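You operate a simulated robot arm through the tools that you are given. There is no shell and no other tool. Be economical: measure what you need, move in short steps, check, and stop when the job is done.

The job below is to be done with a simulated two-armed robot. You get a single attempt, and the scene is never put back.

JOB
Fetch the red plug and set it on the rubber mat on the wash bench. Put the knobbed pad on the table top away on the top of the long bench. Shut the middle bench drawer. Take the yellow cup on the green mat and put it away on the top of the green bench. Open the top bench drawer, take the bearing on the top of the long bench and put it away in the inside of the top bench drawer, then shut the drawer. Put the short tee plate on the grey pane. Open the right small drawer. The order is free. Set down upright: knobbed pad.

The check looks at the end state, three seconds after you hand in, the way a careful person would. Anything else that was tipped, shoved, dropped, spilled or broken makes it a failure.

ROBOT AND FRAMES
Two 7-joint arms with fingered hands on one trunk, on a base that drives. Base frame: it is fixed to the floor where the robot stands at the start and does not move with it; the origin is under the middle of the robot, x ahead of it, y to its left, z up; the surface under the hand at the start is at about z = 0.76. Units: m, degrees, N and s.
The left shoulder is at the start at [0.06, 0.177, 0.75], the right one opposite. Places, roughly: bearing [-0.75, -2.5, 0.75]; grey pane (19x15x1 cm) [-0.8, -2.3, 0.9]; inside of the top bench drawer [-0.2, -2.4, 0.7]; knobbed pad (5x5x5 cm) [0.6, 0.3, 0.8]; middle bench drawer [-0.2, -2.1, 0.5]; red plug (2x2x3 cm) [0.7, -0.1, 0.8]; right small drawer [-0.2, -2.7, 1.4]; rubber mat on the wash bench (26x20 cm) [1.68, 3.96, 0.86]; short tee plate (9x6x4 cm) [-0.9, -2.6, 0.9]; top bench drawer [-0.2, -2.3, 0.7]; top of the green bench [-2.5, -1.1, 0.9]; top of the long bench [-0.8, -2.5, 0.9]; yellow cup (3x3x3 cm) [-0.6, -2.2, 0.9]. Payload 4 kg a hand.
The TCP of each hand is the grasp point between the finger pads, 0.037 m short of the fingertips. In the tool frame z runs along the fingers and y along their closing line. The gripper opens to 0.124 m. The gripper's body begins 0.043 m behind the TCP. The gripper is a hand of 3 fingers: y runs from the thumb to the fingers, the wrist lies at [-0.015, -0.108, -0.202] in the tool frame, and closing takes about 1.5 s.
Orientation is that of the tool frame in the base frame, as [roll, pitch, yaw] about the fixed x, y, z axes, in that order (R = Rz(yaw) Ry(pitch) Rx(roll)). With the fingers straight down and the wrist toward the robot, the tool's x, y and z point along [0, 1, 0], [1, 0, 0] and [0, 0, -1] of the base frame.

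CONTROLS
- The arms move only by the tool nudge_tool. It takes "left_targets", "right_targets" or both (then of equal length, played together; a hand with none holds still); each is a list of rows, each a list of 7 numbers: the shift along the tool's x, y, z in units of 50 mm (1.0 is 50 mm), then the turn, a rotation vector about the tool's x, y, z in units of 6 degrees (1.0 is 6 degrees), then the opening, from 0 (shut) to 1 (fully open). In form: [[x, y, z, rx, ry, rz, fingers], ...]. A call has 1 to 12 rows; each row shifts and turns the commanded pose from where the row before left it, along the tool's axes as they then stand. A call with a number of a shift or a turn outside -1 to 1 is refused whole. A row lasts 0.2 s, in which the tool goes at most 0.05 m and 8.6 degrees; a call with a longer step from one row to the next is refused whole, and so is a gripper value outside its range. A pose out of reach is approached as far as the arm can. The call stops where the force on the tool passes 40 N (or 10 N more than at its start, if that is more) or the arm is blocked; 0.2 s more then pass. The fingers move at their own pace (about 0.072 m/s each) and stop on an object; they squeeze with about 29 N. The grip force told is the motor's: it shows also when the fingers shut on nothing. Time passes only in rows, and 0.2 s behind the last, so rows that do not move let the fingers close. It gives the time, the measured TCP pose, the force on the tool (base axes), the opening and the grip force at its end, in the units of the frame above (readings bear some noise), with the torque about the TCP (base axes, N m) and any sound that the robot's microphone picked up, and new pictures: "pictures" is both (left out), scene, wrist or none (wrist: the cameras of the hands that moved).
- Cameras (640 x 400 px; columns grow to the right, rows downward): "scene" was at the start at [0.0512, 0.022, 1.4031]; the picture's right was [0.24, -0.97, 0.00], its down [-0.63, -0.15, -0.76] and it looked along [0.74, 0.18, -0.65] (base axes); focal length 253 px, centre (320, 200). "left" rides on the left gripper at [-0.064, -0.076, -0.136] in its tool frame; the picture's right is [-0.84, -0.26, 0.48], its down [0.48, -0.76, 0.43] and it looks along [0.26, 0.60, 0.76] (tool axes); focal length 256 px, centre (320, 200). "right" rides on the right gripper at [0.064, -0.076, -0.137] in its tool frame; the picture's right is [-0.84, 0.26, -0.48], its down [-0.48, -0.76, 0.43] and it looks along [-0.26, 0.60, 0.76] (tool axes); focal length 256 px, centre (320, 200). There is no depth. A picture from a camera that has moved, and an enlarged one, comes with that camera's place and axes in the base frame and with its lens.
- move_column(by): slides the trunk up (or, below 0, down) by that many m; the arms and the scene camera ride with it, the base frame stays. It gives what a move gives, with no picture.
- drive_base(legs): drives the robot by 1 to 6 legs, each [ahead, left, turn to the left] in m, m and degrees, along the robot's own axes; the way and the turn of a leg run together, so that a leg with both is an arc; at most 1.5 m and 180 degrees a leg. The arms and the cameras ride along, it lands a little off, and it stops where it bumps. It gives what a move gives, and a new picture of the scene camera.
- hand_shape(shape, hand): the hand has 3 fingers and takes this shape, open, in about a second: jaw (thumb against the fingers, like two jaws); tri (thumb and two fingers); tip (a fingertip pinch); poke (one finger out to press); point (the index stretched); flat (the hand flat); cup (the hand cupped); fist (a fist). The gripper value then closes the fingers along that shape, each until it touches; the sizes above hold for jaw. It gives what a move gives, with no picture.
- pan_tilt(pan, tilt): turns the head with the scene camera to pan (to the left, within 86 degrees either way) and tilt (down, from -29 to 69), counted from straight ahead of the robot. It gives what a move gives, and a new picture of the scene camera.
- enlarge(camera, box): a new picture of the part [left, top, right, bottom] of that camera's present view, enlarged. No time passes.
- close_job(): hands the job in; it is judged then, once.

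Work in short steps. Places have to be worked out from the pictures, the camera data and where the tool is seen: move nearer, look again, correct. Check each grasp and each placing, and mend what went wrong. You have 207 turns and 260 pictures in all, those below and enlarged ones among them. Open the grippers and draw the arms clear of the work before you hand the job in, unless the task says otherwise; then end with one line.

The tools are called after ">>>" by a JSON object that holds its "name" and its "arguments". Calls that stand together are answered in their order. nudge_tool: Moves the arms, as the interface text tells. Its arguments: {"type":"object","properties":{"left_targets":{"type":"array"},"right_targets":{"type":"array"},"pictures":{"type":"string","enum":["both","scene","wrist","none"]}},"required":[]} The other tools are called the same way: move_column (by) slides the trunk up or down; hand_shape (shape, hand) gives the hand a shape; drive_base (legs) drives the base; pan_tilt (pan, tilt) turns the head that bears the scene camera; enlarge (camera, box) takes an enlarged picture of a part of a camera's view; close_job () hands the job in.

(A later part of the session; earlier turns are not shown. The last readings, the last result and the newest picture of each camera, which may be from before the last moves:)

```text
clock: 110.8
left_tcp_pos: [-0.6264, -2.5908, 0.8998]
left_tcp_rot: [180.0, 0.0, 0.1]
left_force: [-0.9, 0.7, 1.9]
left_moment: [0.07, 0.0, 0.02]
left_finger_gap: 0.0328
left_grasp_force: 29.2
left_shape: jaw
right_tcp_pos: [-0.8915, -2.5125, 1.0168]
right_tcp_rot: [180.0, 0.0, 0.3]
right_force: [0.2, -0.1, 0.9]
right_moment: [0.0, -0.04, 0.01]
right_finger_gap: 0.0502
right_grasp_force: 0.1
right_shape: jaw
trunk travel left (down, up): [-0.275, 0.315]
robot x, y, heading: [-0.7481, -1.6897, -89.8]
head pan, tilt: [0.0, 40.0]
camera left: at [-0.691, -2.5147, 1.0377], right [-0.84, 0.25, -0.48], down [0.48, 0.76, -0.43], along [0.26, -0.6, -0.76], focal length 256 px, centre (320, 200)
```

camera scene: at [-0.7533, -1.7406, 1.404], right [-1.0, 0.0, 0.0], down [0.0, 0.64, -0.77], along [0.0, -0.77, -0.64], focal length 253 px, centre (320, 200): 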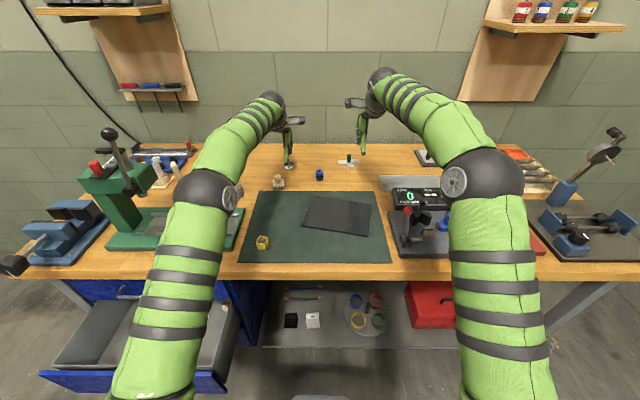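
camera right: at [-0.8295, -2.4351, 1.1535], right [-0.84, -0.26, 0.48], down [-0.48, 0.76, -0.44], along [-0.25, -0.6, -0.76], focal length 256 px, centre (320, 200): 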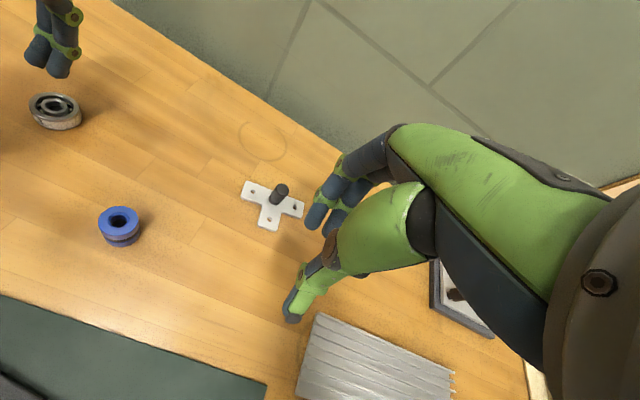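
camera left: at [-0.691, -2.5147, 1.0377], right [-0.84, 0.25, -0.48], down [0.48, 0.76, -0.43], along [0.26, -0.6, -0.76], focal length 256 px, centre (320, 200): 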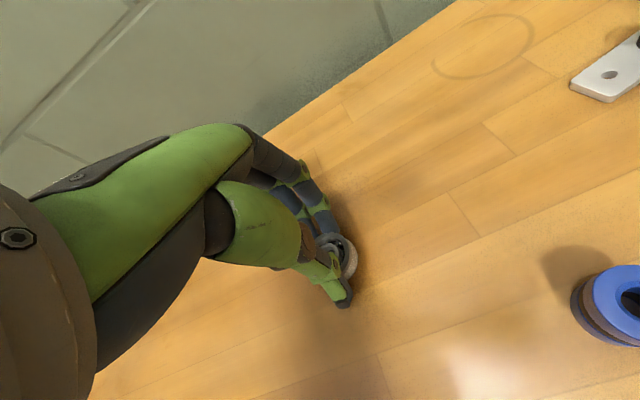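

The bearing is gripped (gap 33 mm). I lift it, while the right hand moves over the tee knob at ≈(−0.863,−2.62).

>>> {"name": "nudge_tool", "arguments": {"left_targets": [[0, 0, -0.6, 0, 0, 0, 0], [0, -0.2, -0.8, 0, 0, 0, 0], [0, -0.5, -0.6, 0, 0, 0, 0], [0, -0.9, 0, 0, 0, 0, 0], [0, -0.9, 0, 0, 0, 0, 0]], "right_targets": [[0.19, 0.3, 0.67, 0, 0, 0, 0.4], [0.19, 0.4, 0.6, 0, 0, 0, 0.4], [0.19, 0.65, 0, 0, 0, 0, 0.4], [0, 0.65, 0, 0, 0, 0, 0.4], [0, 0.15, 0, 0, 0, 0, 0.4]], "pictures": "both"}}

>>> {"name": "enlarge", "arguments": {"camera": "right", "box": [210, 180, 370, 280]}}

```text
clock: 112.0
left_tcp_pos: [-0.6284, -2.4616, 1.0011]
left_tcp_rot: [179.9, 0.1, 0.2]
left_force: [-0.5, 0.6, -0.2]
left_moment: [-0.02, -0.02, -0.03]
left_finger_gap: 0.0318
left_grasp_force: 28.8
left_shape: jaw
left hand out of reach, approached as far as the arm can: row 2
right_tcp_pos: [-0.8675, -2.5843, 0.9444]
right_tcp_rot: [180.0, -0.1, 0.2]
right_force: [-0.2, 0.1, 0.2]
right_moment: [-0.04, 0.0, 0.01]
right_finger_gap: 0.0496
right_grasp_force: 0.0
right_shape: jaw
right hand out of reach, approached as far as the arm can: row 4, 5
trunk travel left (down, up): [-0.275, 0.315]
robot x, y, heading: [-0.7501, -1.6851, -90.0]
head pan, tilt: [0.0, 40.0]
camera scene: at [-0.7532, -1.7402, 1.4039], right [-1.0, 0.0, 0.0], down [0.0, 0.64, -0.77], along [0.0, -0.77, -0.64], focal length 253 px, centre (320, 200)
camera right: at [-0.8039, -2.506, 1.0805], right [-0.84, -0.26, 0.48], down [-0.49, 0.76, -0.43], along [-0.25, -0.6, -0.76], focal length 256 px, centre (320, 200)
camera left: at [-0.6922, -2.3858, 1.1379], right [-0.84, 0.25, -0.48], down [0.48, 0.76, -0.44], along [0.26, -0.6, -0.76], focal length 256 px, centre (320, 200)
```

scene: 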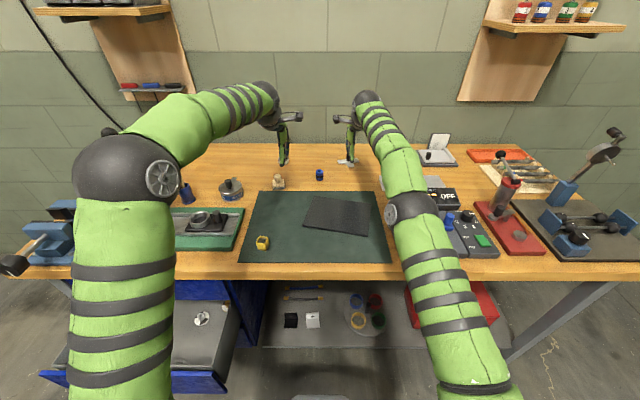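
right: 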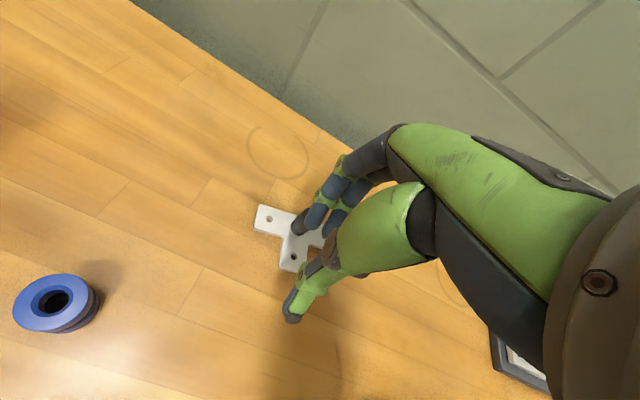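
left: 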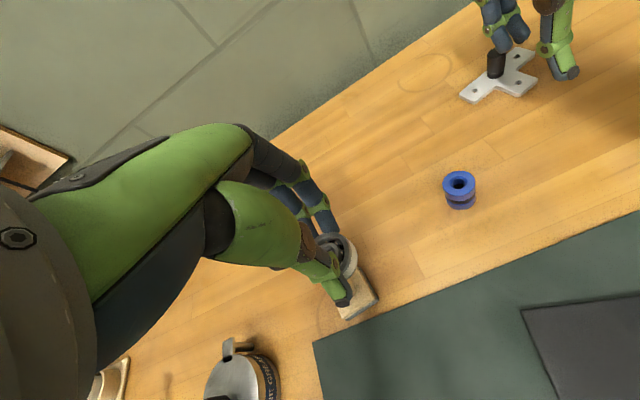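

```text
4.00 times, centred on (290, 230) of right
camera zoom: at [-0.8039, -2.506, 1.0805], right [-0.84, -0.26, 0.48], down [-0.49, 0.76, -0.43], along [-0.25, -0.6, -0.76], focal length 1024 px, centre (440, 80)
```

zoom: 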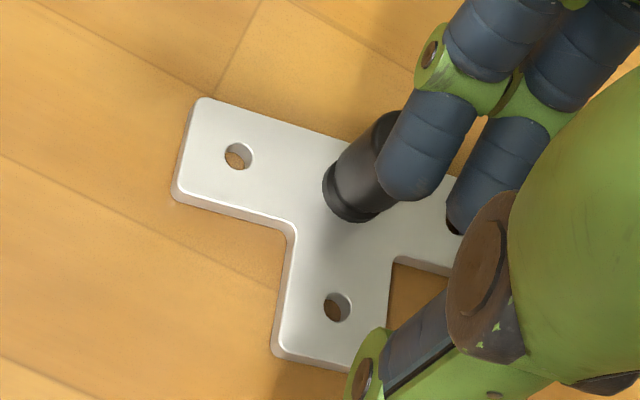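

The right hand falls ~4 cm short. I raise it slightly and drive 6 cm closer.

>>> {"name": "nudge_tool", "arguments": {"right_targets": [[0, 0, -0.4, 0, 0, 0, 0.45], [0, 0, 0, 0, 0, 0, 0.45]], "pictures": "none"}}

>>> {"name": "drive_base", "arguments": {"legs": [[0.06, 0, 0]]}}

>>> {"name": "enlarge", "arguments": {"camera": "right", "box": [210, 160, 400, 280]}}

```text
clock: 112.5
left_tcp_pos: [-0.6285, -2.463, 0.9998]
left_tcp_rot: [-179.8, 0.0, 0.2]
left_force: [0.5, 0.0, -1.5]
left_moment: [-0.02, 0.0, -0.01]
left_finger_gap: 0.0321
left_grasp_force: 29.0
left_shape: jaw
right_tcp_pos: [-0.8692, -2.5777, 0.9612]
right_tcp_rot: [-179.9, -0.1, 0.2]
right_force: [1.1, 0.6, 0.1]
right_moment: [0.01, -0.01, -0.01]
right_finger_gap: 0.0555
right_grasp_force: 0.1
right_shape: jaw
right hand out of reach, approached as far as the arm can: row 1
trunk travel left (down, up): [-0.275, 0.315]
robot x, y, heading: [-0.7503, -1.6896, -89.6]
head pan, tilt: [0.0, 40.0]
```

```text
clock: 113.5
left_tcp_pos: [-0.6266, -2.5202, 0.9986]
left_tcp_rot: [-179.9, 0.0, 0.2]
left_force: [0.5, -0.3, -0.4]
left_moment: [0.01, -0.01, 0.0]
left_finger_gap: 0.0322
left_grasp_force: 28.8
left_shape: jaw
right_tcp_pos: [-0.8683, -2.6369, 0.9615]
right_tcp_rot: [-180.0, -0.1, 0.3]
right_force: [0.9, -0.8, -0.4]
right_moment: [0.02, 0.02, 0.0]
right_finger_gap: 0.0554
right_grasp_force: 0.2
right_shape: jaw
trunk travel left (down, up): [-0.275, 0.315]
robot x, y, heading: [-0.7534, -1.7446, -89.7]
head pan, tilt: [0.0, 40.0]
camera scene: at [-0.7529, -1.8001, 1.4039], right [-1.0, 0.0, 0.0], down [0.0, 0.64, -0.77], along [0.0, -0.77, -0.64], focal length 253 px, centre (320, 200)
```

scene: 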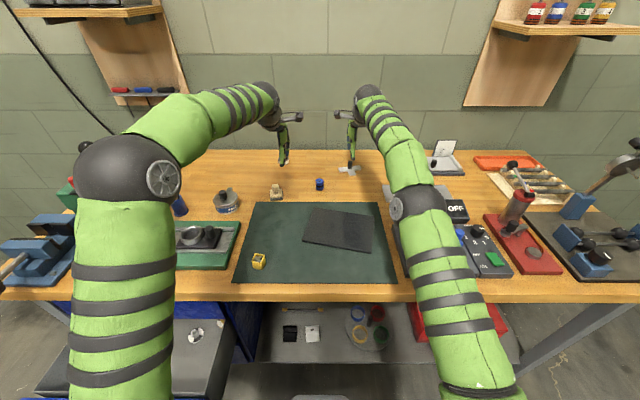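

```text
3.33 times, centred on (305, 220) of right
camera zoom: at [-0.8051, -2.5582, 1.0966], right [-0.84, -0.26, 0.48], down [-0.49, 0.76, -0.43], along [-0.25, -0.6, -0.76], focal length 853 px, centre (370, 133)
```

zoom: 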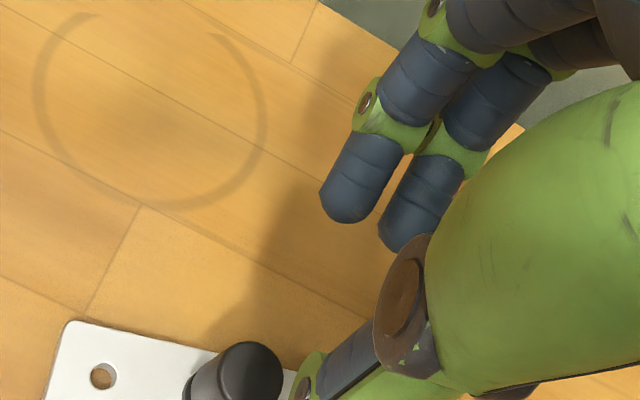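

Now the knob (≈(−0.862,−2.628)) is nearly under the TCP. I correct and descend around it, then look.

>>> {"name": "nudge_tool", "arguments": {"right_targets": [[0.13, -0.18, 0, 0, 0, 0, 0.45], [0, 0, 0.4, 0, 0, 0, 0.45], [0, 0, 0.4, 0, 0, 0, 0.45], [0, 0, 0, 0, 0, 0, 0.45]], "pictures": "wrist"}}

>>> {"name": "enlarge", "arguments": {"camera": "right", "box": [220, 180, 380, 280]}}

```text
clock: 114.5
left_tcp_pos: [-0.6282, -2.5216, 0.9997]
left_tcp_rot: [-180.0, 0.0, 0.3]
left_force: [-1.5, 0.6, -1.4]
left_moment: [-0.01, 0.01, 0.03]
left_finger_gap: 0.0319
left_grasp_force: 29.3
left_shape: jaw
right_tcp_pos: [-0.8631, -2.6251, 0.9211]
right_tcp_rot: [-180.0, 0.0, 0.2]
right_force: [0.6, 0.6, 0.1]
right_moment: [-0.02, 0.0, 0.0]
right_finger_gap: 0.0556
right_grasp_force: 0.1
right_shape: jaw
trunk travel left (down, up): [-0.275, 0.315]
robot x, y, heading: [-0.7542, -1.7468, -90.0]
head pan, tilt: [0.0, 40.0]
camera right: at [-0.7991, -2.5486, 1.0567], right [-0.84, -0.26, 0.48], down [-0.49, 0.76, -0.43], along [-0.25, -0.6, -0.76], focal length 256 px, centre (320, 200)
```

right: 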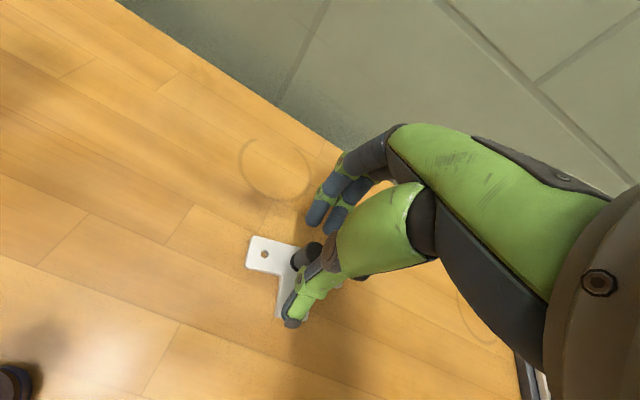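

```text
4.00 times, centred on (300, 230) of right
camera zoom: at [-0.7991, -2.5486, 1.0567], right [-0.84, -0.26, 0.48], down [-0.49, 0.76, -0.43], along [-0.25, -0.6, -0.76], focal length 1024 px, centre (400, 80)
```

zoom: 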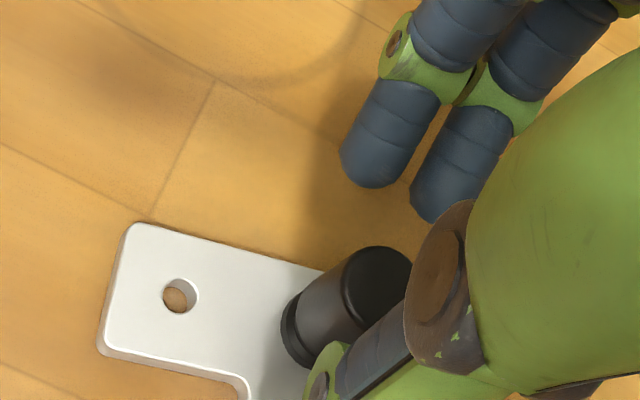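

Aligned within 3 mm. I descend to z≈0.910 and close on the knob.

>>> {"name": "nudge_tool", "arguments": {"right_targets": [[0.06, 0.03, 0.22, 0, 0, 0, 0.45], [0, 0, 0, 0, 0, 0, 0.3], [0, 0, 0, 0, 0, 0, 0.1], [0, 0, 0, 0, 0, 0, 0], [0, 0, 0, 0, 0, 0, 0], [0, 0, 0, 0, 0, 0, 0], [0, 0, 0, 0, 0, 0, 0]], "pictures": "wrist"}}

```text
clock: 116.1
left_tcp_pos: [-0.628, -2.5203, 1.0002]
left_tcp_rot: [-179.9, -0.1, 0.2]
left_force: [-0.3, 0.1, -0.6]
left_moment: [-0.01, -0.02, -0.03]
left_finger_gap: 0.0321
left_grasp_force: 29.1
left_shape: jaw
right_tcp_pos: [-0.8591, -2.6274, 0.9109]
right_tcp_rot: [-179.9, 0.0, 0.2]
right_force: [1.9, 0.4, 5.8]
right_moment: [-0.08, -0.01, 0.08]
right_finger_gap: 0.0046
right_grasp_force: 29.2
right_shape: jaw
trunk travel left (down, up): [-0.275, 0.315]
robot x, y, heading: [-0.7538, -1.7454, -89.5]
head pan, tilt: [0.0, 40.0]
camera right: at [-0.7957, -2.5498, 1.0466], right [-0.84, -0.26, 0.48], down [-0.49, 0.76, -0.44], along [-0.25, -0.6, -0.76], focal length 256 px, centre (320, 200)
```

right: 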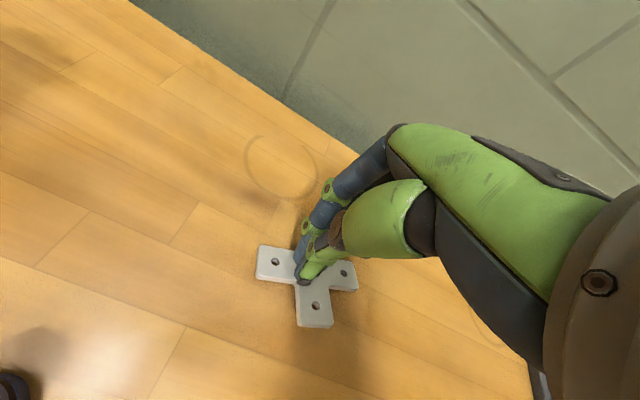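

It may be held between fingers and thumb. I lift a few cm and check.

>>> {"name": "nudge_tool", "arguments": {"right_targets": [[0, 0, -0.3, 0, 0, 0, 0], [0, -0.1, -0.5, 0, 0, 0, 0], [0, -0.3, -0.5, 0, 0, 0, 0]], "pictures": "wrist"}}

>>> {"name": "enlarge", "arguments": {"camera": "right", "box": [220, 200, 380, 300]}}

```text
clock: 116.9
left_tcp_pos: [-0.6276, -2.521, 0.9993]
left_tcp_rot: [-179.9, -0.1, 0.3]
left_force: [-0.2, -0.9, 0.0]
left_moment: [0.01, 0.0, 0.0]
left_finger_gap: 0.0319
left_grasp_force: 29.4
left_shape: jaw
right_tcp_pos: [-0.859, -2.6089, 0.9754]
right_tcp_rot: [-179.9, 0.0, 0.1]
right_force: [0.3, -0.3, -0.6]
right_moment: [-0.01, -0.01, 0.01]
right_finger_gap: 0.0043
right_grasp_force: 29.1
right_shape: jaw
trunk travel left (down, up): [-0.275, 0.315]
robot x, y, heading: [-0.7504, -1.7462, -89.9]
head pan, tilt: [0.0, 40.0]
camera right: at [-0.7959, -2.5301, 1.1114], right [-0.84, -0.26, 0.48], down [-0.49, 0.76, -0.43], along [-0.25, -0.6, -0.76], focal length 256 px, centre (320, 200)
```

right: 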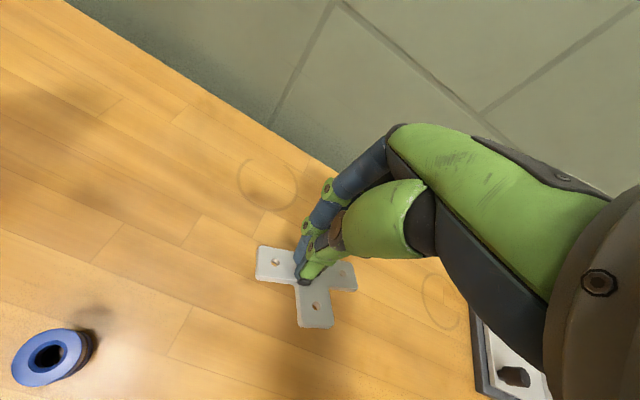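

```text
4.00 times, centred on (300, 250) of right
camera zoom: at [-0.7959, -2.5301, 1.1114], right [-0.84, -0.26, 0.48], down [-0.49, 0.76, -0.43], along [-0.25, -0.6, -0.76], focal length 1024 px, centre (400, 0)
```

zoom: 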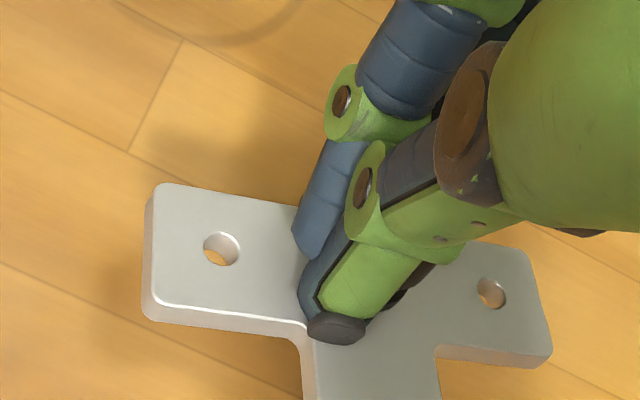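

The tee is held level. I raise it a bit and back the base 0.29 m, which carries it over the pane at about (−0.81,−2.30).

>>> {"name": "nudge_tool", "arguments": {"right_targets": [[0.2, -0.2, -0.5, 0, 0, 0, 0], [0.2, 0, -0.3, 0, 0, 0, 0]], "left_targets": [[0, -0.3, -0.5, 0, 0, 0, 0], [0, 0, -0.3, 0, 0, 0, 0]], "pictures": "none"}}

>>> {"name": "drive_base", "arguments": {"legs": [[-0.27, 0, 0]]}}

>>> {"name": "enlarge", "arguments": {"camera": "right", "box": [100, 160, 420, 360]}}

```text
clock: 117.5
left_tcp_pos: [-0.6284, -2.5056, 1.0392]
left_tcp_rot: [-179.9, 0.1, 0.2]
left_force: [-0.6, 0.7, -0.4]
left_moment: [-0.01, 0.03, -0.02]
left_finger_gap: 0.0322
left_grasp_force: 29.1
left_shape: jaw
right_tcp_pos: [-0.8388, -2.5979, 1.0153]
right_tcp_rot: [-179.8, -0.1, 0.3]
right_force: [-0.2, 0.4, -1.3]
right_moment: [-0.03, 0.0, -0.01]
right_finger_gap: 0.0039
right_grasp_force: 29.0
right_shape: jaw
trunk travel left (down, up): [-0.275, 0.315]
robot x, y, heading: [-0.7557, -1.7482, -89.9]
head pan, tilt: [0.0, 40.0]
```

```text
clock: 119.4
left_tcp_pos: [-0.6332, -2.241, 1.0399]
left_tcp_rot: [-179.9, 0.1, -0.2]
left_force: [0.5, 0.8, -0.6]
left_moment: [0.02, 0.0, -0.01]
left_finger_gap: 0.0322
left_grasp_force: 28.9
left_shape: jaw
right_tcp_pos: [-0.845, -2.3327, 1.0158]
right_tcp_rot: [-180.0, 0.0, -0.1]
right_force: [0.1, 0.1, -0.2]
right_moment: [0.0, 0.0, 0.01]
right_finger_gap: 0.0041
right_grasp_force: 29.0
right_shape: jaw
trunk travel left (down, up): [-0.275, 0.315]
robot x, y, heading: [-0.7568, -1.4796, -90.2]
head pan, tilt: [0.0, 40.0]
camera scene: at [-0.7534, -1.5334, 1.404], right [-1.0, 0.0, 0.0], down [0.0, 0.64, -0.77], along [0.0, -0.77, -0.64], focal length 253 px, centre (320, 200)
```

scene: 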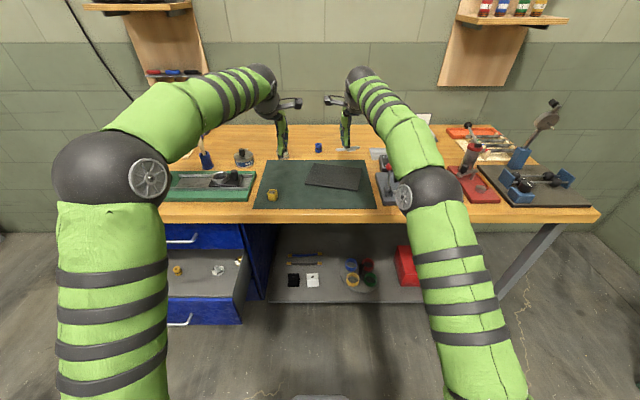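

```text
2.00 times, centred on (260, 260) of right
camera zoom: at [-0.7803, -2.2547, 1.1511], right [-0.84, -0.25, 0.48], down [-0.48, 0.76, -0.43], along [-0.26, -0.6, -0.76], focal length 512 px, centre (440, 80)
```

zoom: 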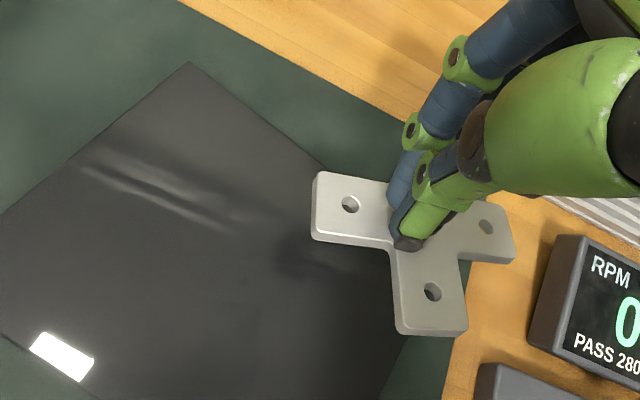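

Pane centre computes to (−0.813,−2.305). I shift the tee over it and descend to just above.

>>> {"name": "nudge_tool", "arguments": {"right_targets": [[0.64, -0.2, 0, 0, 0, 0, 0], [0, 0, 0.8, 0, 0, 0, 0], [0, 0, 0.7, 0, 0, 0, 0], [0, 0, 0, 0, 0, 0, 0]], "pictures": "wrist"}}

```text
clock: 120.4
left_tcp_pos: [-0.6326, -2.2415, 1.0387]
left_tcp_rot: [-179.9, 0.0, -0.1]
left_force: [0.1, 0.0, -0.7]
left_moment: [0.01, -0.02, -0.01]
left_finger_gap: 0.0324
left_grasp_force: 29.3
left_shape: jaw
right_tcp_pos: [-0.8101, -2.3218, 0.9389]
right_tcp_rot: [180.0, 0.0, -0.1]
right_force: [-0.4, 0.5, -0.6]
right_moment: [-0.01, -0.01, -0.01]
right_finger_gap: 0.0041
right_grasp_force: 29.0
right_shape: jaw
trunk travel left (down, up): [-0.275, 0.315]
robot x, y, heading: [-0.7527, -1.479, -90.0]
head pan, tilt: [0.0, 40.0]
camera right: at [-0.7466, -2.2443, 1.0751], right [-0.84, -0.25, 0.48], down [-0.48, 0.76, -0.43], along [-0.26, -0.6, -0.76], focal length 256 px, centre (320, 200)
```

right: 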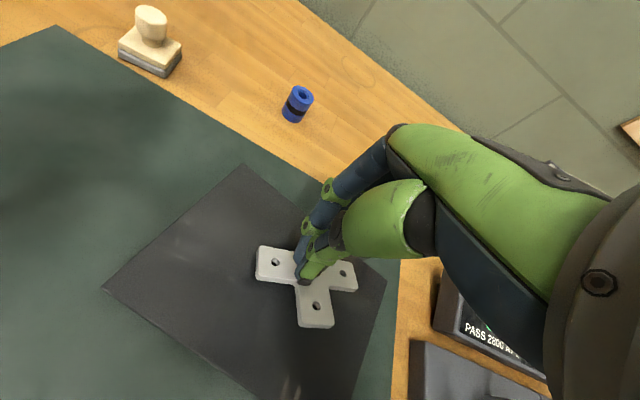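

Well over the pane. I creep down to contact.

>>> {"name": "nudge_tool", "arguments": {"right_targets": [[0, 0, 0.08, 0, 0, 0, 0], [0, 0, 0.06, 0, 0, 0, 0], [0, 0, 0.06, 0, 0, 0, 0], [0, 0, 0.06, 0, 0, 0, 0], [0, 0, 0.06, 0, 0, 0, 0]], "pictures": "wrist"}}

```text
clock: 121.6
left_tcp_pos: [-0.6319, -2.2417, 1.0394]
left_tcp_rot: [-180.0, -0.1, -0.1]
left_force: [-0.1, -0.3, -0.5]
left_moment: [0.02, 0.0, 0.0]
left_finger_gap: 0.0321
left_grasp_force: 28.8
left_shape: jaw
right_tcp_pos: [-0.8123, -2.3214, 0.9236]
right_tcp_rot: [-180.0, 0.0, -0.3]
right_force: [0.0, 0.3, -0.3]
right_moment: [0.0, 0.0, 0.09]
right_finger_gap: 0.0043
right_grasp_force: 29.5
right_shape: jaw
trunk travel left (down, up): [-0.275, 0.315]
robot x, y, heading: [-0.7529, -1.4782, -90.0]
head pan, tilt: [0.0, 40.0]
camera right: at [-0.7478, -2.2445, 1.0592], right [-0.84, -0.25, 0.48], down [-0.48, 0.76, -0.43], along [-0.26, -0.6, -0.76], focal length 256 px, centre (320, 200)
```

right: 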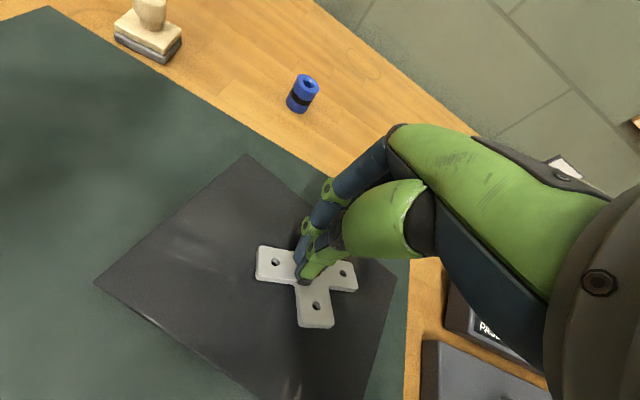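

>>> {"name": "nudge_tool", "arguments": {"right_targets": [[0, 0, 0.05, 0, 0, 0, 0], [0, 0, 0.05, 0, 0, 0, 0], [0, 0, 0.05, 0, 0, 0, 0]], "pictures": "none"}}

```text
clock: 122.4
left_tcp_pos: [-0.6329, -2.2402, 1.0404]
left_tcp_rot: [-180.0, 0.0, -0.2]
left_force: [-0.2, 0.6, -0.8]
left_moment: [-0.03, 0.01, -0.03]
left_finger_gap: 0.0318
left_grasp_force: 28.8
left_shape: jaw
right_tcp_pos: [-0.8131, -2.3221, 0.9221]
right_tcp_rot: [179.8, -0.1, -0.1]
right_force: [-0.1, 3.1, 20.4]
right_moment: [-0.06, 0.1, -0.03]
right_finger_gap: 0.0044
right_grasp_force: 29.2
right_shape: jaw
trunk travel left (down, up): [-0.275, 0.315]
robot x, y, heading: [-0.7495, -1.4791, -90.2]
head pan, tilt: [0.0, 40.0]
```

Contact (20 N). I ease up, open, and lift.

>>> {"name": "nudge_tool", "arguments": {"right_targets": [[0, 0, -0.08, 0, 0, 0, 0], [0, 0, 0, 0, 0, 0, 0.15], [0, 0, 0, 0, 0, 0, 0.4], [0, 0, 0, 0, 0, 0, 0.45], [0, 0, 0, 0, 0, 0, 0.45], [0, 0, -0.4, 0, 0, 0, 0.45], [0, 0, -0.9, 0, 0, 0, 0.45], [0, 0, -0.9, 0, 0, 0, 0.45]], "pictures": "wrist"}}

>>> {"name": "enlarge", "arguments": {"camera": "scene", "box": [240, 130, 400, 230]}}

```text
clock: 124.2
left_tcp_pos: [-0.6335, -2.242, 1.0382]
left_tcp_rot: [-179.9, -0.1, -0.1]
left_force: [-0.3, -0.8, -0.4]
left_moment: [0.03, 0.02, 0.02]
left_finger_gap: 0.0322
left_grasp_force: 29.2
left_shape: jaw
right_tcp_pos: [-0.8123, -2.3229, 1.0307]
right_tcp_rot: [-179.9, 0.0, -0.1]
right_force: [0.2, -0.6, 0.0]
right_moment: [0.0, 0.01, 0.01]
right_finger_gap: 0.0557
right_grasp_force: 0.0
right_shape: jaw
trunk travel left (down, up): [-0.275, 0.315]
robot x, y, heading: [-0.7516, -1.4773, -90.3]
head pan, tilt: [0.0, 40.0]
camera right: at [-0.7476, -2.2457, 1.1664], right [-0.84, -0.26, 0.48], down [-0.48, 0.76, -0.43], along [-0.26, -0.59, -0.76], focal length 256 px, centre (320, 200)
```

right: 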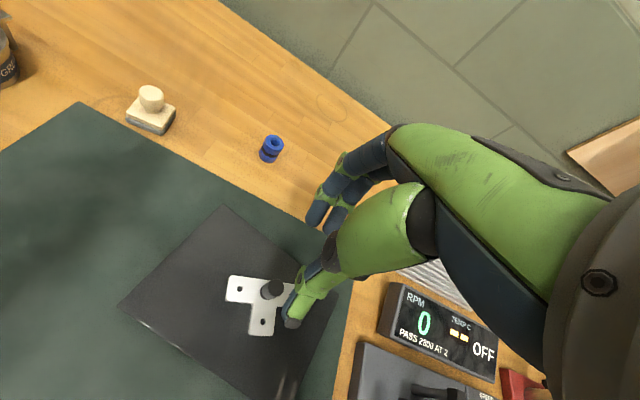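

```text
4.00 times, centred on (320, 180) of scene
camera zoom: at [-0.7533, -1.534, 1.4039], right [-1.0, 0.0, 0.0], down [0.0, 0.64, -0.77], along [0.0, -0.77, -0.64], focal length 1013 px, centre (320, 280)
```

zoom: 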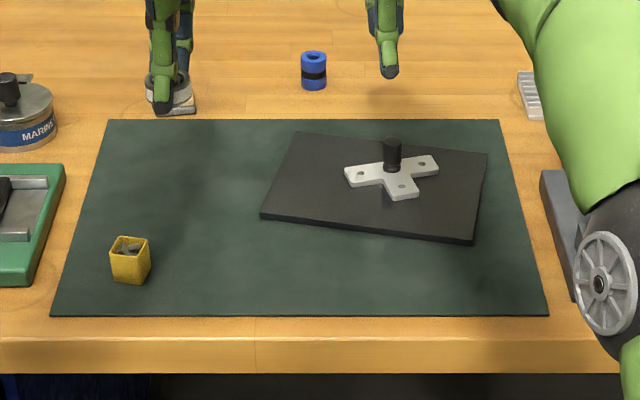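

The tee stands on the pane; note the yellow cup carries contents, so it must stay level. Now the drawers: I back off and strafe left to stand before the drawer block, and look.

>>> {"name": "drive_base", "arguments": {"legs": [[-0.4, 0, 0], [0, 0.53, 0]]}}

>>> {"name": "pan_tilt", "arguments": {"pan": 0, "tilt": 42}}

```text
clock: 129.3
left_tcp_pos: [-0.0938, -1.8447, 1.0389]
left_tcp_rot: [-179.9, 0.1, 0.6]
left_force: [-0.3, 0.5, -0.9]
left_moment: [0.0, 0.02, 0.01]
left_finger_gap: 0.032
left_grasp_force: 29.1
left_shape: jaw
right_tcp_pos: [-0.2719, -1.9284, 1.031]
right_tcp_rot: [180.0, 0.0, 0.6]
right_force: [-0.7, -0.1, -0.3]
right_moment: [0.02, -0.01, 0.02]
right_finger_gap: 0.056
right_grasp_force: 0.2
right_shape: jaw
trunk travel left (down, up): [-0.275, 0.315]
robot x, y, heading: [-0.2231, -1.0856, -89.3]
head pan, tilt: [0.0, 40.0]
camera scene: at [-0.2231, -1.1377, 1.404], right [-1.0, -0.01, 0.0], down [-0.01, 0.64, -0.77], along [0.01, -0.77, -0.64], focal length 253 px, centre (320, 200)
```

scene: 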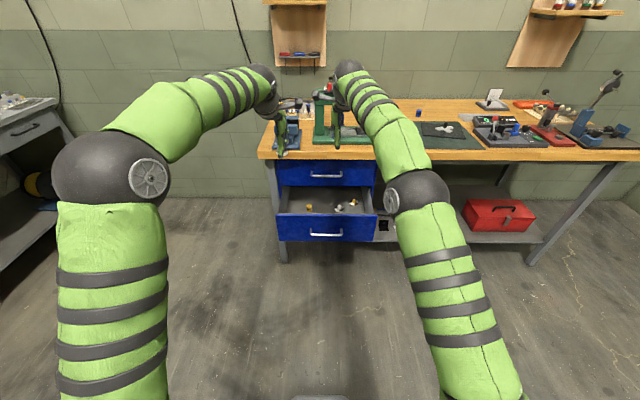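

```text
clock: 130.0
left_tcp_pos: [-0.0941, -1.8434, 1.0401]
left_tcp_rot: [-179.9, 0.0, 0.6]
left_force: [0.1, 0.2, -1.2]
left_moment: [-0.03, 0.0, -0.01]
left_finger_gap: 0.0325
left_grasp_force: 29.0
left_shape: jaw
right_tcp_pos: [-0.2714, -1.9285, 1.0311]
right_tcp_rot: [180.0, 0.0, 0.6]
right_force: [0.3, -0.6, -0.2]
right_moment: [-0.03, 0.01, 0.01]
right_finger_gap: 0.0555
right_grasp_force: 0.1
right_shape: jaw
trunk travel left (down, up): [-0.275, 0.315]
robot x, y, heading: [-0.2218, -1.0863, -89.3]
head pan, tilt: [0.0, 42.0]
camera scene: at [-0.2232, -1.1363, 1.4011], right [-1.0, -0.01, 0.0], down [-0.01, 0.67, -0.74], along [0.01, -0.74, -0.67], focal length 253 px, centre (320, 200)
```

scene: 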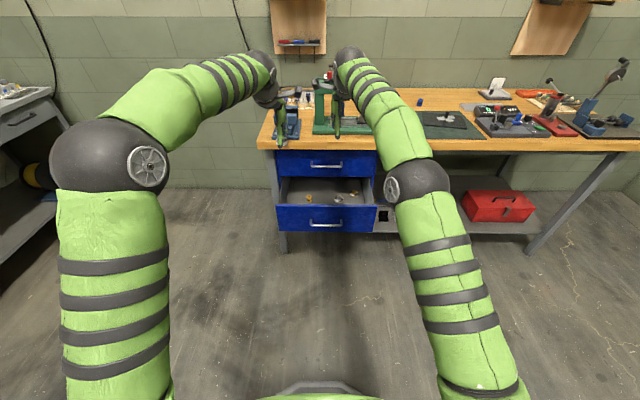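

>>> {"name": "enlarge", "arguments": {"camera": "scene", "box": [256, 140, 416, 240]}}

```text
4.00 times, centred on (336, 190) of scene
camera zoom: at [-0.2232, -1.1363, 1.4011], right [-1.0, -0.01, 0.0], down [-0.01, 0.67, -0.74], along [0.01, -0.74, -0.67], focal length 1013 px, centre (256, 240)
```

zoom: 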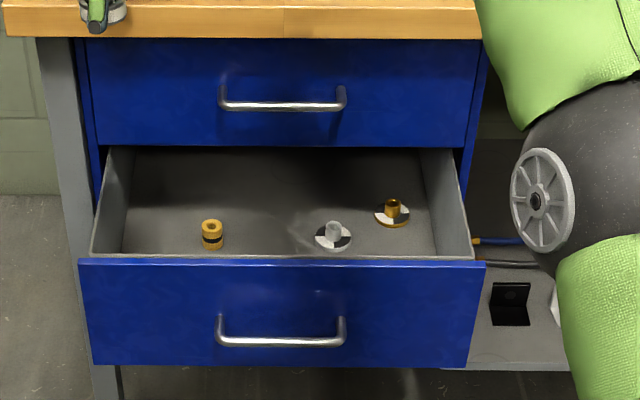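

Estimates: top drawer handle bar at (−0.243,≈−2.09,0.742); middle drawer front face at y≈−1.945, z 0.48–0.635. I draw the right hand back and turn it to point forward.

>>> {"name": "nudge_tool", "arguments": {"right_targets": [[0, -0.9, 0, 0, 0, 0, 0.45], [0, -0.9, 0, 0, 0, 0, 0.45], [0, -0.9, 0, 0, 0, 0, 0.45], [0, 0, 0, -1, 0, 0, 0.45], [0, 0, 0, -1, 0, 0, 0.45], [0, 0, 0, -1, 0, 0, 0.3], [0, 0, 0, -1, 0, 0, 0.2], [0, 0, 0, -1, 0, 0, 0.1], [0, 0, 0, -1, 0, 0, 0], [0, 0, 0, -1, 0, 0, 0], [0, 0, 0, -1, 0, 0, 0]], "pictures": "none"}}

>>> {"name": "nudge_tool", "arguments": {"right_targets": [[0, 0, 0, -1, 0, 0, 0], [0, 0, 0, -1, 0, 0, 0], [0, 0, 0, -1, 0, 0, 0], [0, 0, 0, -1, 0, 0, 0], [0, 0, 0, -1, 0, 0, 0], [0, 0, 0, -1, 0, 0, 0], [0, 0, 0, -1, 0, 0, 0]], "pictures": "scene"}}

```text
clock: 132.4
left_tcp_pos: [-0.0942, -1.8438, 1.0391]
left_tcp_rot: [-179.9, 0.0, 0.6]
left_force: [0.1, 0.8, -0.4]
left_moment: [-0.01, 0.0, -0.01]
left_finger_gap: 0.0321
left_grasp_force: 29.0
left_shape: jaw
right_tcp_pos: [-0.2733, -1.7914, 1.0317]
right_tcp_rot: [131.9, 0.0, 0.5]
right_force: [-0.4, -0.3, -0.1]
right_moment: [0.03, 0.01, 0.05]
right_finger_gap: 0.0
right_grasp_force: 29.1
right_shape: jaw
trunk travel left (down, up): [-0.275, 0.315]
robot x, y, heading: [-0.2245, -1.0827, -89.2]
head pan, tilt: [0.0, 42.0]
```

```text
clock: 134.0
left_tcp_pos: [-0.0932, -1.8435, 1.0391]
left_tcp_rot: [-179.9, 0.0, 0.6]
left_force: [0.4, 0.0, -1.1]
left_moment: [0.0, 0.05, 0.04]
left_finger_gap: 0.0321
left_grasp_force: 29.1
left_shape: jaw
right_tcp_pos: [-0.2738, -1.7926, 1.0317]
right_tcp_rot: [89.9, -0.1, 0.4]
right_force: [-0.7, 0.3, 0.8]
right_moment: [0.01, 0.02, 0.01]
right_finger_gap: 0.0
right_grasp_force: 28.7
right_shape: jaw
trunk travel left (down, up): [-0.275, 0.315]
robot x, y, heading: [-0.2245, -1.0876, -89.3]
head pan, tilt: [0.0, 42.0]
camera scene: at [-0.2232, -1.1364, 1.4011], right [-1.0, -0.01, 0.0], down [-0.01, 0.67, -0.74], along [0.01, -0.74, -0.67], focal length 253 px, centre (320, 200)
```

scene: 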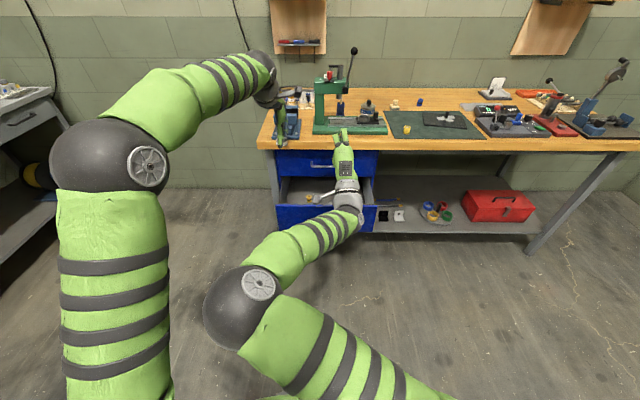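

The right hand now points forward. I lower it to z≈0.605 in front of the middle drawer panel.

>>> {"name": "nudge_tool", "arguments": {"right_targets": [[0.07, -0.95, 0, 0, 0, 0, 0], [0.07, -0.95, 0, 0, 0, 0, 0], [0.07, -0.95, 0, 0, 0, 0, 0], [0.07, -0.95, 0, 0, 0, 0, 0], [0.07, -0.95, 0, 0, 0, 0, 0], [0.07, -0.95, 0, 0, 0, 0, 0], [0.07, -0.95, 0, 0, 0, 0, 0], [0.07, -0.95, 0, 0, 0, 0, 0], [0.07, -0.95, 0, 0, 0, 0, 0]], "pictures": "both"}}

```text
clock: 136.0
left_tcp_pos: [-0.0939, -1.8439, 1.0399]
left_tcp_rot: [-179.9, 0.0, 0.7]
left_force: [-0.5, 1.4, -0.5]
left_moment: [0.02, -0.01, 0.01]
left_finger_gap: 0.0322
left_grasp_force: 29.2
left_shape: jaw
right_tcp_pos: [-0.2404, -1.793, 0.6033]
right_tcp_rot: [90.0, -0.1, 0.6]
right_force: [0.8, 0.1, 0.5]
right_moment: [0.03, 0.0, 0.02]
right_finger_gap: 0.0
right_grasp_force: 29.5
right_shape: jaw
trunk travel left (down, up): [-0.275, 0.315]
robot x, y, heading: [-0.2223, -1.0885, -89.3]
head pan, tilt: [0.0, 42.0]
camera scene: at [-0.2232, -1.1363, 1.4011], right [-1.0, -0.01, 0.0], down [-0.01, 0.67, -0.74], along [0.01, -0.74, -0.67], focal length 253 px, centre (320, 200)
camera right: at [-0.1768, -1.6532, 0.5255], right [-0.84, 0.47, 0.26], down [-0.48, -0.44, -0.76], along [-0.25, -0.76, 0.6], focal length 256 px, centre (320, 200)
```

scene: 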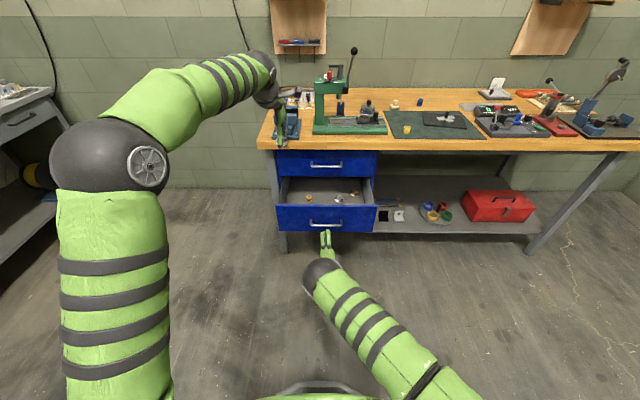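
right: 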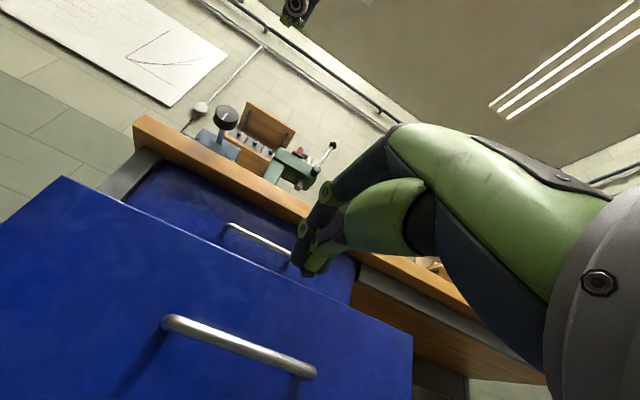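

Geometry checks out (panel's top edge projects as seen). I drive 0.1 m closer, then push gently with the arm.

>>> {"name": "drive_base", "arguments": {"legs": [[0.09, 0, 0]]}}

>>> {"name": "nudge_tool", "arguments": {"right_targets": [[0, 0, 0.3, 0, 0, 0, 0], [0, 0, 0.3, 0, 0, 0, 0], [0, 0, 0.3, 0, 0, 0, 0], [0, 0, 0.3, 0, 0, 0, 0], [0, 0, 0.3, 0, 0, 0, 0], [0, 0, 0.3, 0, 0, 0, 0], [0, 0, 0.3, 0, 0, 0, 0], [0, 0, 0.3, 0, 0, 0, 0]], "pictures": "wrist"}}

```text
clock: 137.1
left_tcp_pos: [-0.0927, -1.9337, 1.0379]
left_tcp_rot: [-179.9, 0.0, 0.6]
left_force: [-0.1, 0.6, -0.8]
left_moment: [-0.03, -0.03, 0.02]
left_finger_gap: 0.032
left_grasp_force: 28.8
left_shape: jaw
right_tcp_pos: [-0.2385, -1.8811, 0.6014]
right_tcp_rot: [90.1, 0.0, 0.5]
right_force: [-0.8, -0.2, 0.3]
right_moment: [-0.01, 0.0, 0.01]
right_finger_gap: 0.0003
right_grasp_force: 28.7
right_shape: jaw
trunk travel left (down, up): [-0.275, 0.315]
robot x, y, heading: [-0.2221, -1.1738, -89.4]
head pan, tilt: [0.0, 42.0]
camera scene: at [-0.2223, -1.2257, 1.401], right [-1.0, -0.01, 0.0], down [-0.01, 0.67, -0.74], along [0.01, -0.74, -0.67], focal length 253 px, centre (320, 200)
```

scene: 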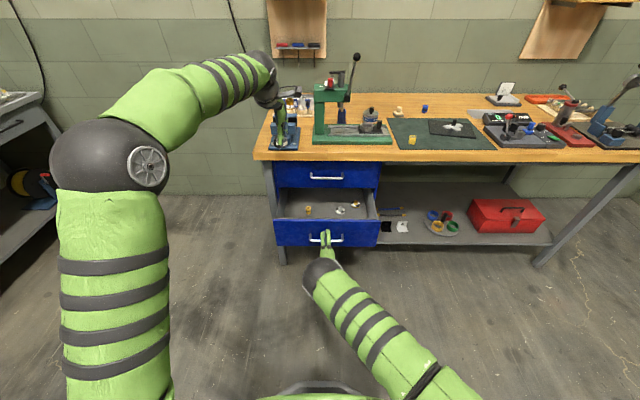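

```text
clock: 138.9
left_tcp_pos: [-0.0927, -1.9322, 1.0383]
left_tcp_rot: [-179.9, -0.1, 0.5]
left_force: [0.2, 0.7, -0.4]
left_moment: [0.0, -0.02, 0.0]
left_finger_gap: 0.0324
left_grasp_force: 29.3
left_shape: jaw
right_tcp_pos: [-0.237, -2.0011, 0.6026]
right_tcp_rot: [90.0, 0.0, 0.6]
right_force: [-0.7, 0.5, 0.0]
right_moment: [-0.01, 0.01, 0.0]
right_finger_gap: 0.0001
right_grasp_force: 29.0
right_shape: jaw
trunk travel left (down, up): [-0.275, 0.315]
robot x, y, heading: [-0.2221, -1.1763, -89.3]
head pan, tilt: [0.0, 42.0]
camera right: at [-0.1745, -1.862, 0.5262], right [-0.84, 0.47, 0.26], down [-0.48, -0.44, -0.76], along [-0.25, -0.76, 0.6], focal length 256 px, centre (320, 200)
```

right: 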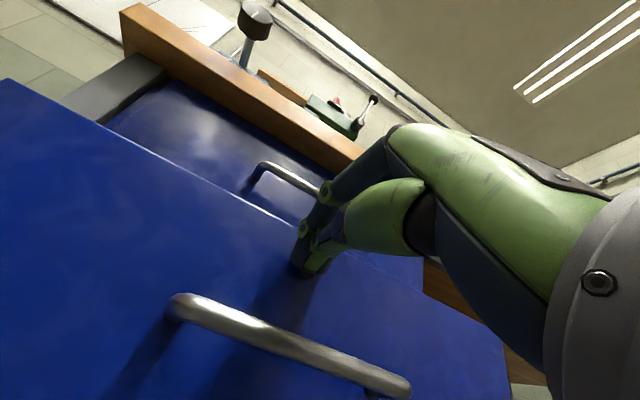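

It slides freely. I continue pushing until it stops.

>>> {"name": "nudge_tool", "arguments": {"right_targets": [[0, 0, 0.3, 0, 0, 0, 0], [0, 0, 0.3, 0, 0, 0, 0], [0, 0, 0.3, 0, 0, 0, 0], [0, 0, 0.2, 0, 0, 0, 0], [0, 0, 0.2, 0, 0, 0, 0], [0, 0, 0.1, 0, 0, 0, 0], [0, 0, 0.1, 0, 0, 0, 0], [0, 0, 0.1, 0, 0, 0, 0]], "pictures": "both"}}

```text
clock: 140.7
left_tcp_pos: [-0.0921, -1.9332, 1.0388]
left_tcp_rot: [-179.9, 0.0, 0.6]
left_force: [-0.6, 0.0, 0.0]
left_moment: [0.02, 0.0, 0.01]
left_finger_gap: 0.032
left_grasp_force: 29.3
left_shape: jaw
right_tcp_pos: [-0.2384, -2.0588, 0.6066]
right_tcp_rot: [90.2, 0.0, 0.6]
right_force: [0.3, 2.2, 0.1]
right_moment: [0.02, 0.02, 0.02]
right_finger_gap: 0.0
right_grasp_force: 28.9
right_shape: jaw
right hand out of reach, approached as far as the arm can: row 5, 6, 7, 8
trunk travel left (down, up): [-0.275, 0.315]
robot x, y, heading: [-0.2194, -1.1715, -89.6]
head pan, tilt: [0.0, 42.0]
camera scene: at [-0.2223, -1.2254, 1.401], right [-1.0, -0.01, 0.0], down [-0.01, 0.67, -0.74], along [0.01, -0.74, -0.67], focal length 253 px, centre (320, 200)
camera right: at [-0.1757, -1.92, 0.5301], right [-0.84, 0.47, 0.26], down [-0.48, -0.44, -0.76], along [-0.25, -0.76, 0.6], focal length 256 px, centre (320, 200)
```

scene: 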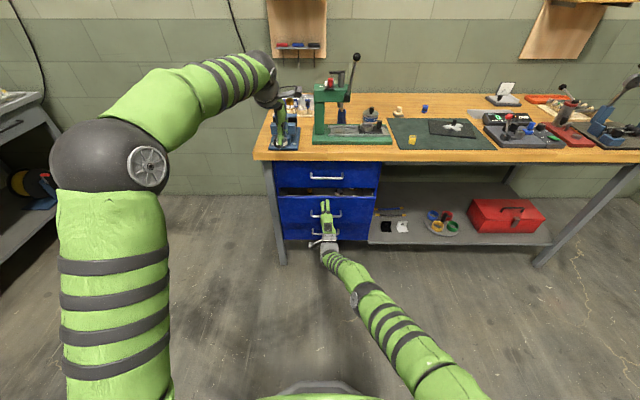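
right: 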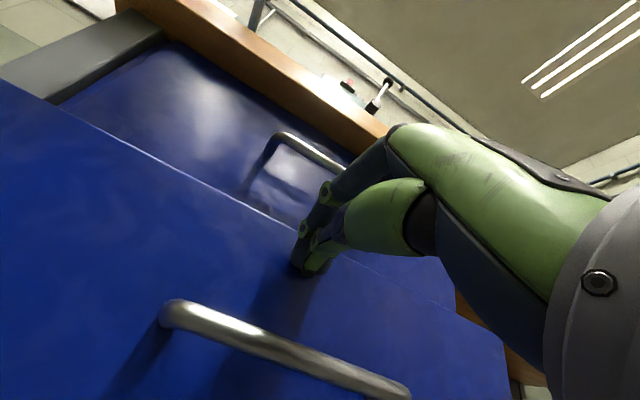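

The arm is at its reach; I push the rest by driving forward a few centimetres.

>>> {"name": "drive_base", "arguments": {"legs": [[0.03, 0, 0]]}}

>>> {"name": "enlarge", "arguments": {"camera": "scene", "box": [256, 150, 416, 250]}}

```text
clock: 141.5
left_tcp_pos: [-0.0923, -1.9634, 1.0389]
left_tcp_rot: [-179.9, 0.1, 0.6]
left_force: [0.1, -0.2, -0.6]
left_moment: [0.0, 0.03, 0.02]
left_finger_gap: 0.0318
left_grasp_force: 28.9
left_shape: jaw
right_tcp_pos: [-0.2369, -2.0891, 0.6068]
right_tcp_rot: [90.2, 0.0, 0.6]
right_force: [0.5, 0.0, 0.6]
right_moment: [0.02, 0.0, 0.01]
right_finger_gap: 0.0
right_grasp_force: 29.3
right_shape: jaw
trunk travel left (down, up): [-0.275, 0.315]
robot x, y, heading: [-0.2218, -1.2039, -89.3]
head pan, tilt: [0.0, 42.0]
camera scene: at [-0.2221, -1.2558, 1.401], right [-1.0, -0.01, 0.0], down [-0.01, 0.67, -0.74], along [0.01, -0.74, -0.67], focal length 253 px, centre (320, 200)
```

scene: 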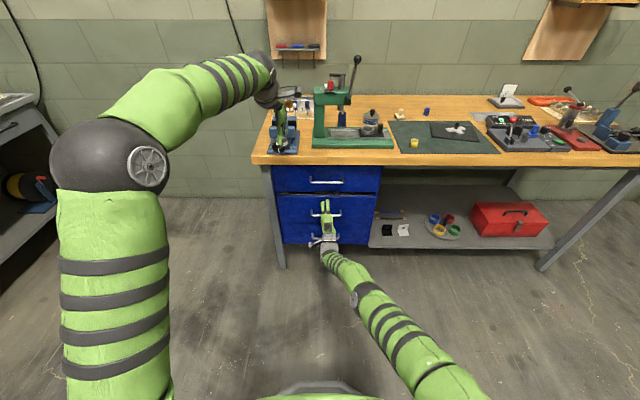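

```text
4.00 times, centred on (336, 200) of scene
camera zoom: at [-0.2221, -1.2558, 1.401], right [-1.0, -0.01, 0.0], down [-0.01, 0.67, -0.74], along [0.01, -0.74, -0.67], focal length 1013 px, centre (256, 200)
```

zoom: 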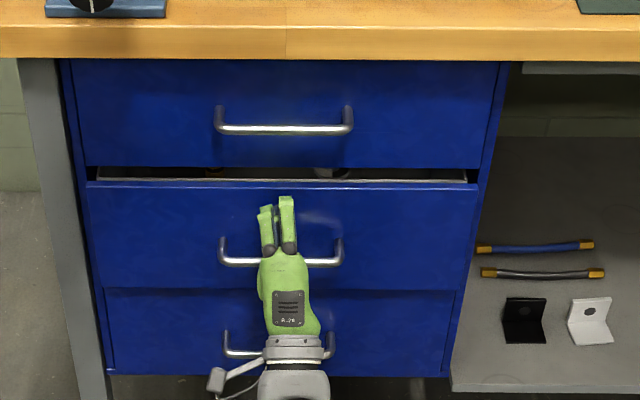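

A small gap remains; I push about 2 cm more.

>>> {"name": "drive_base", "arguments": {"legs": [[0.02, 0, 0]]}}

>>> {"name": "enlarge", "arguments": {"camera": "scene", "box": [256, 150, 416, 250]}}

```text
clock: 142.3
left_tcp_pos: [-0.0934, -1.9835, 1.0381]
left_tcp_rot: [-180.0, -0.1, 0.6]
left_force: [-1.1, 0.4, -1.6]
left_moment: [-0.02, 0.02, -0.03]
left_finger_gap: 0.032
left_grasp_force: 29.4
left_shape: jaw
right_tcp_pos: [-0.2376, -2.1104, 0.6059]
right_tcp_rot: [90.2, 0.0, 0.5]
right_force: [0.3, 0.4, 0.8]
right_moment: [-0.01, 0.03, -0.02]
right_finger_gap: 0.0
right_grasp_force: 28.4
right_shape: jaw
trunk travel left (down, up): [-0.275, 0.315]
robot x, y, heading: [-0.2209, -1.2245, -89.5]
head pan, tilt: [0.0, 42.0]
camera scene: at [-0.2219, -1.276, 1.401], right [-1.0, -0.01, 0.0], down [-0.01, 0.67, -0.74], along [0.01, -0.74, -0.67], focal length 253 px, centre (320, 200)
```

scene: 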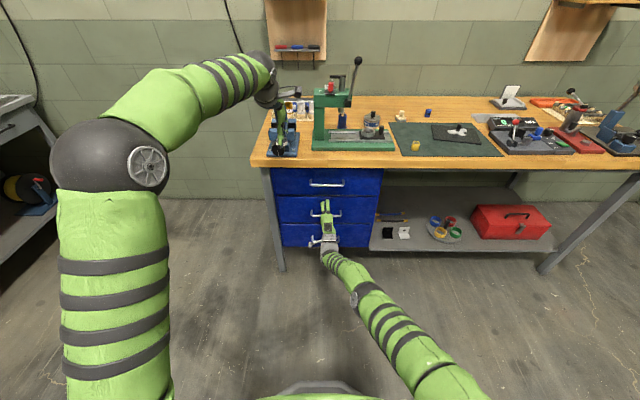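

```text
4.00 times, centred on (336, 200) of scene
camera zoom: at [-0.2219, -1.276, 1.401], right [-1.0, -0.01, 0.0], down [-0.01, 0.67, -0.74], along [0.01, -0.74, -0.67], focal length 1013 px, centre (256, 200)
```

zoom: 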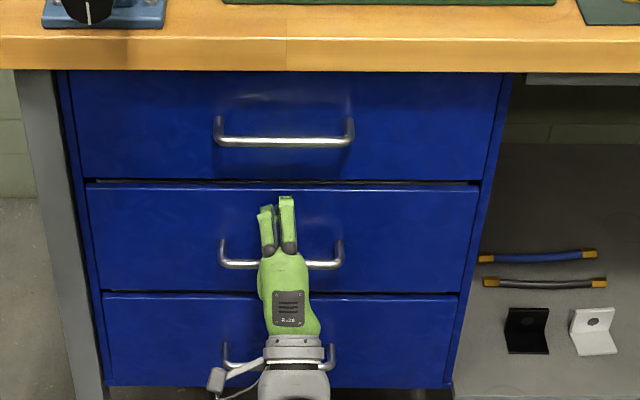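

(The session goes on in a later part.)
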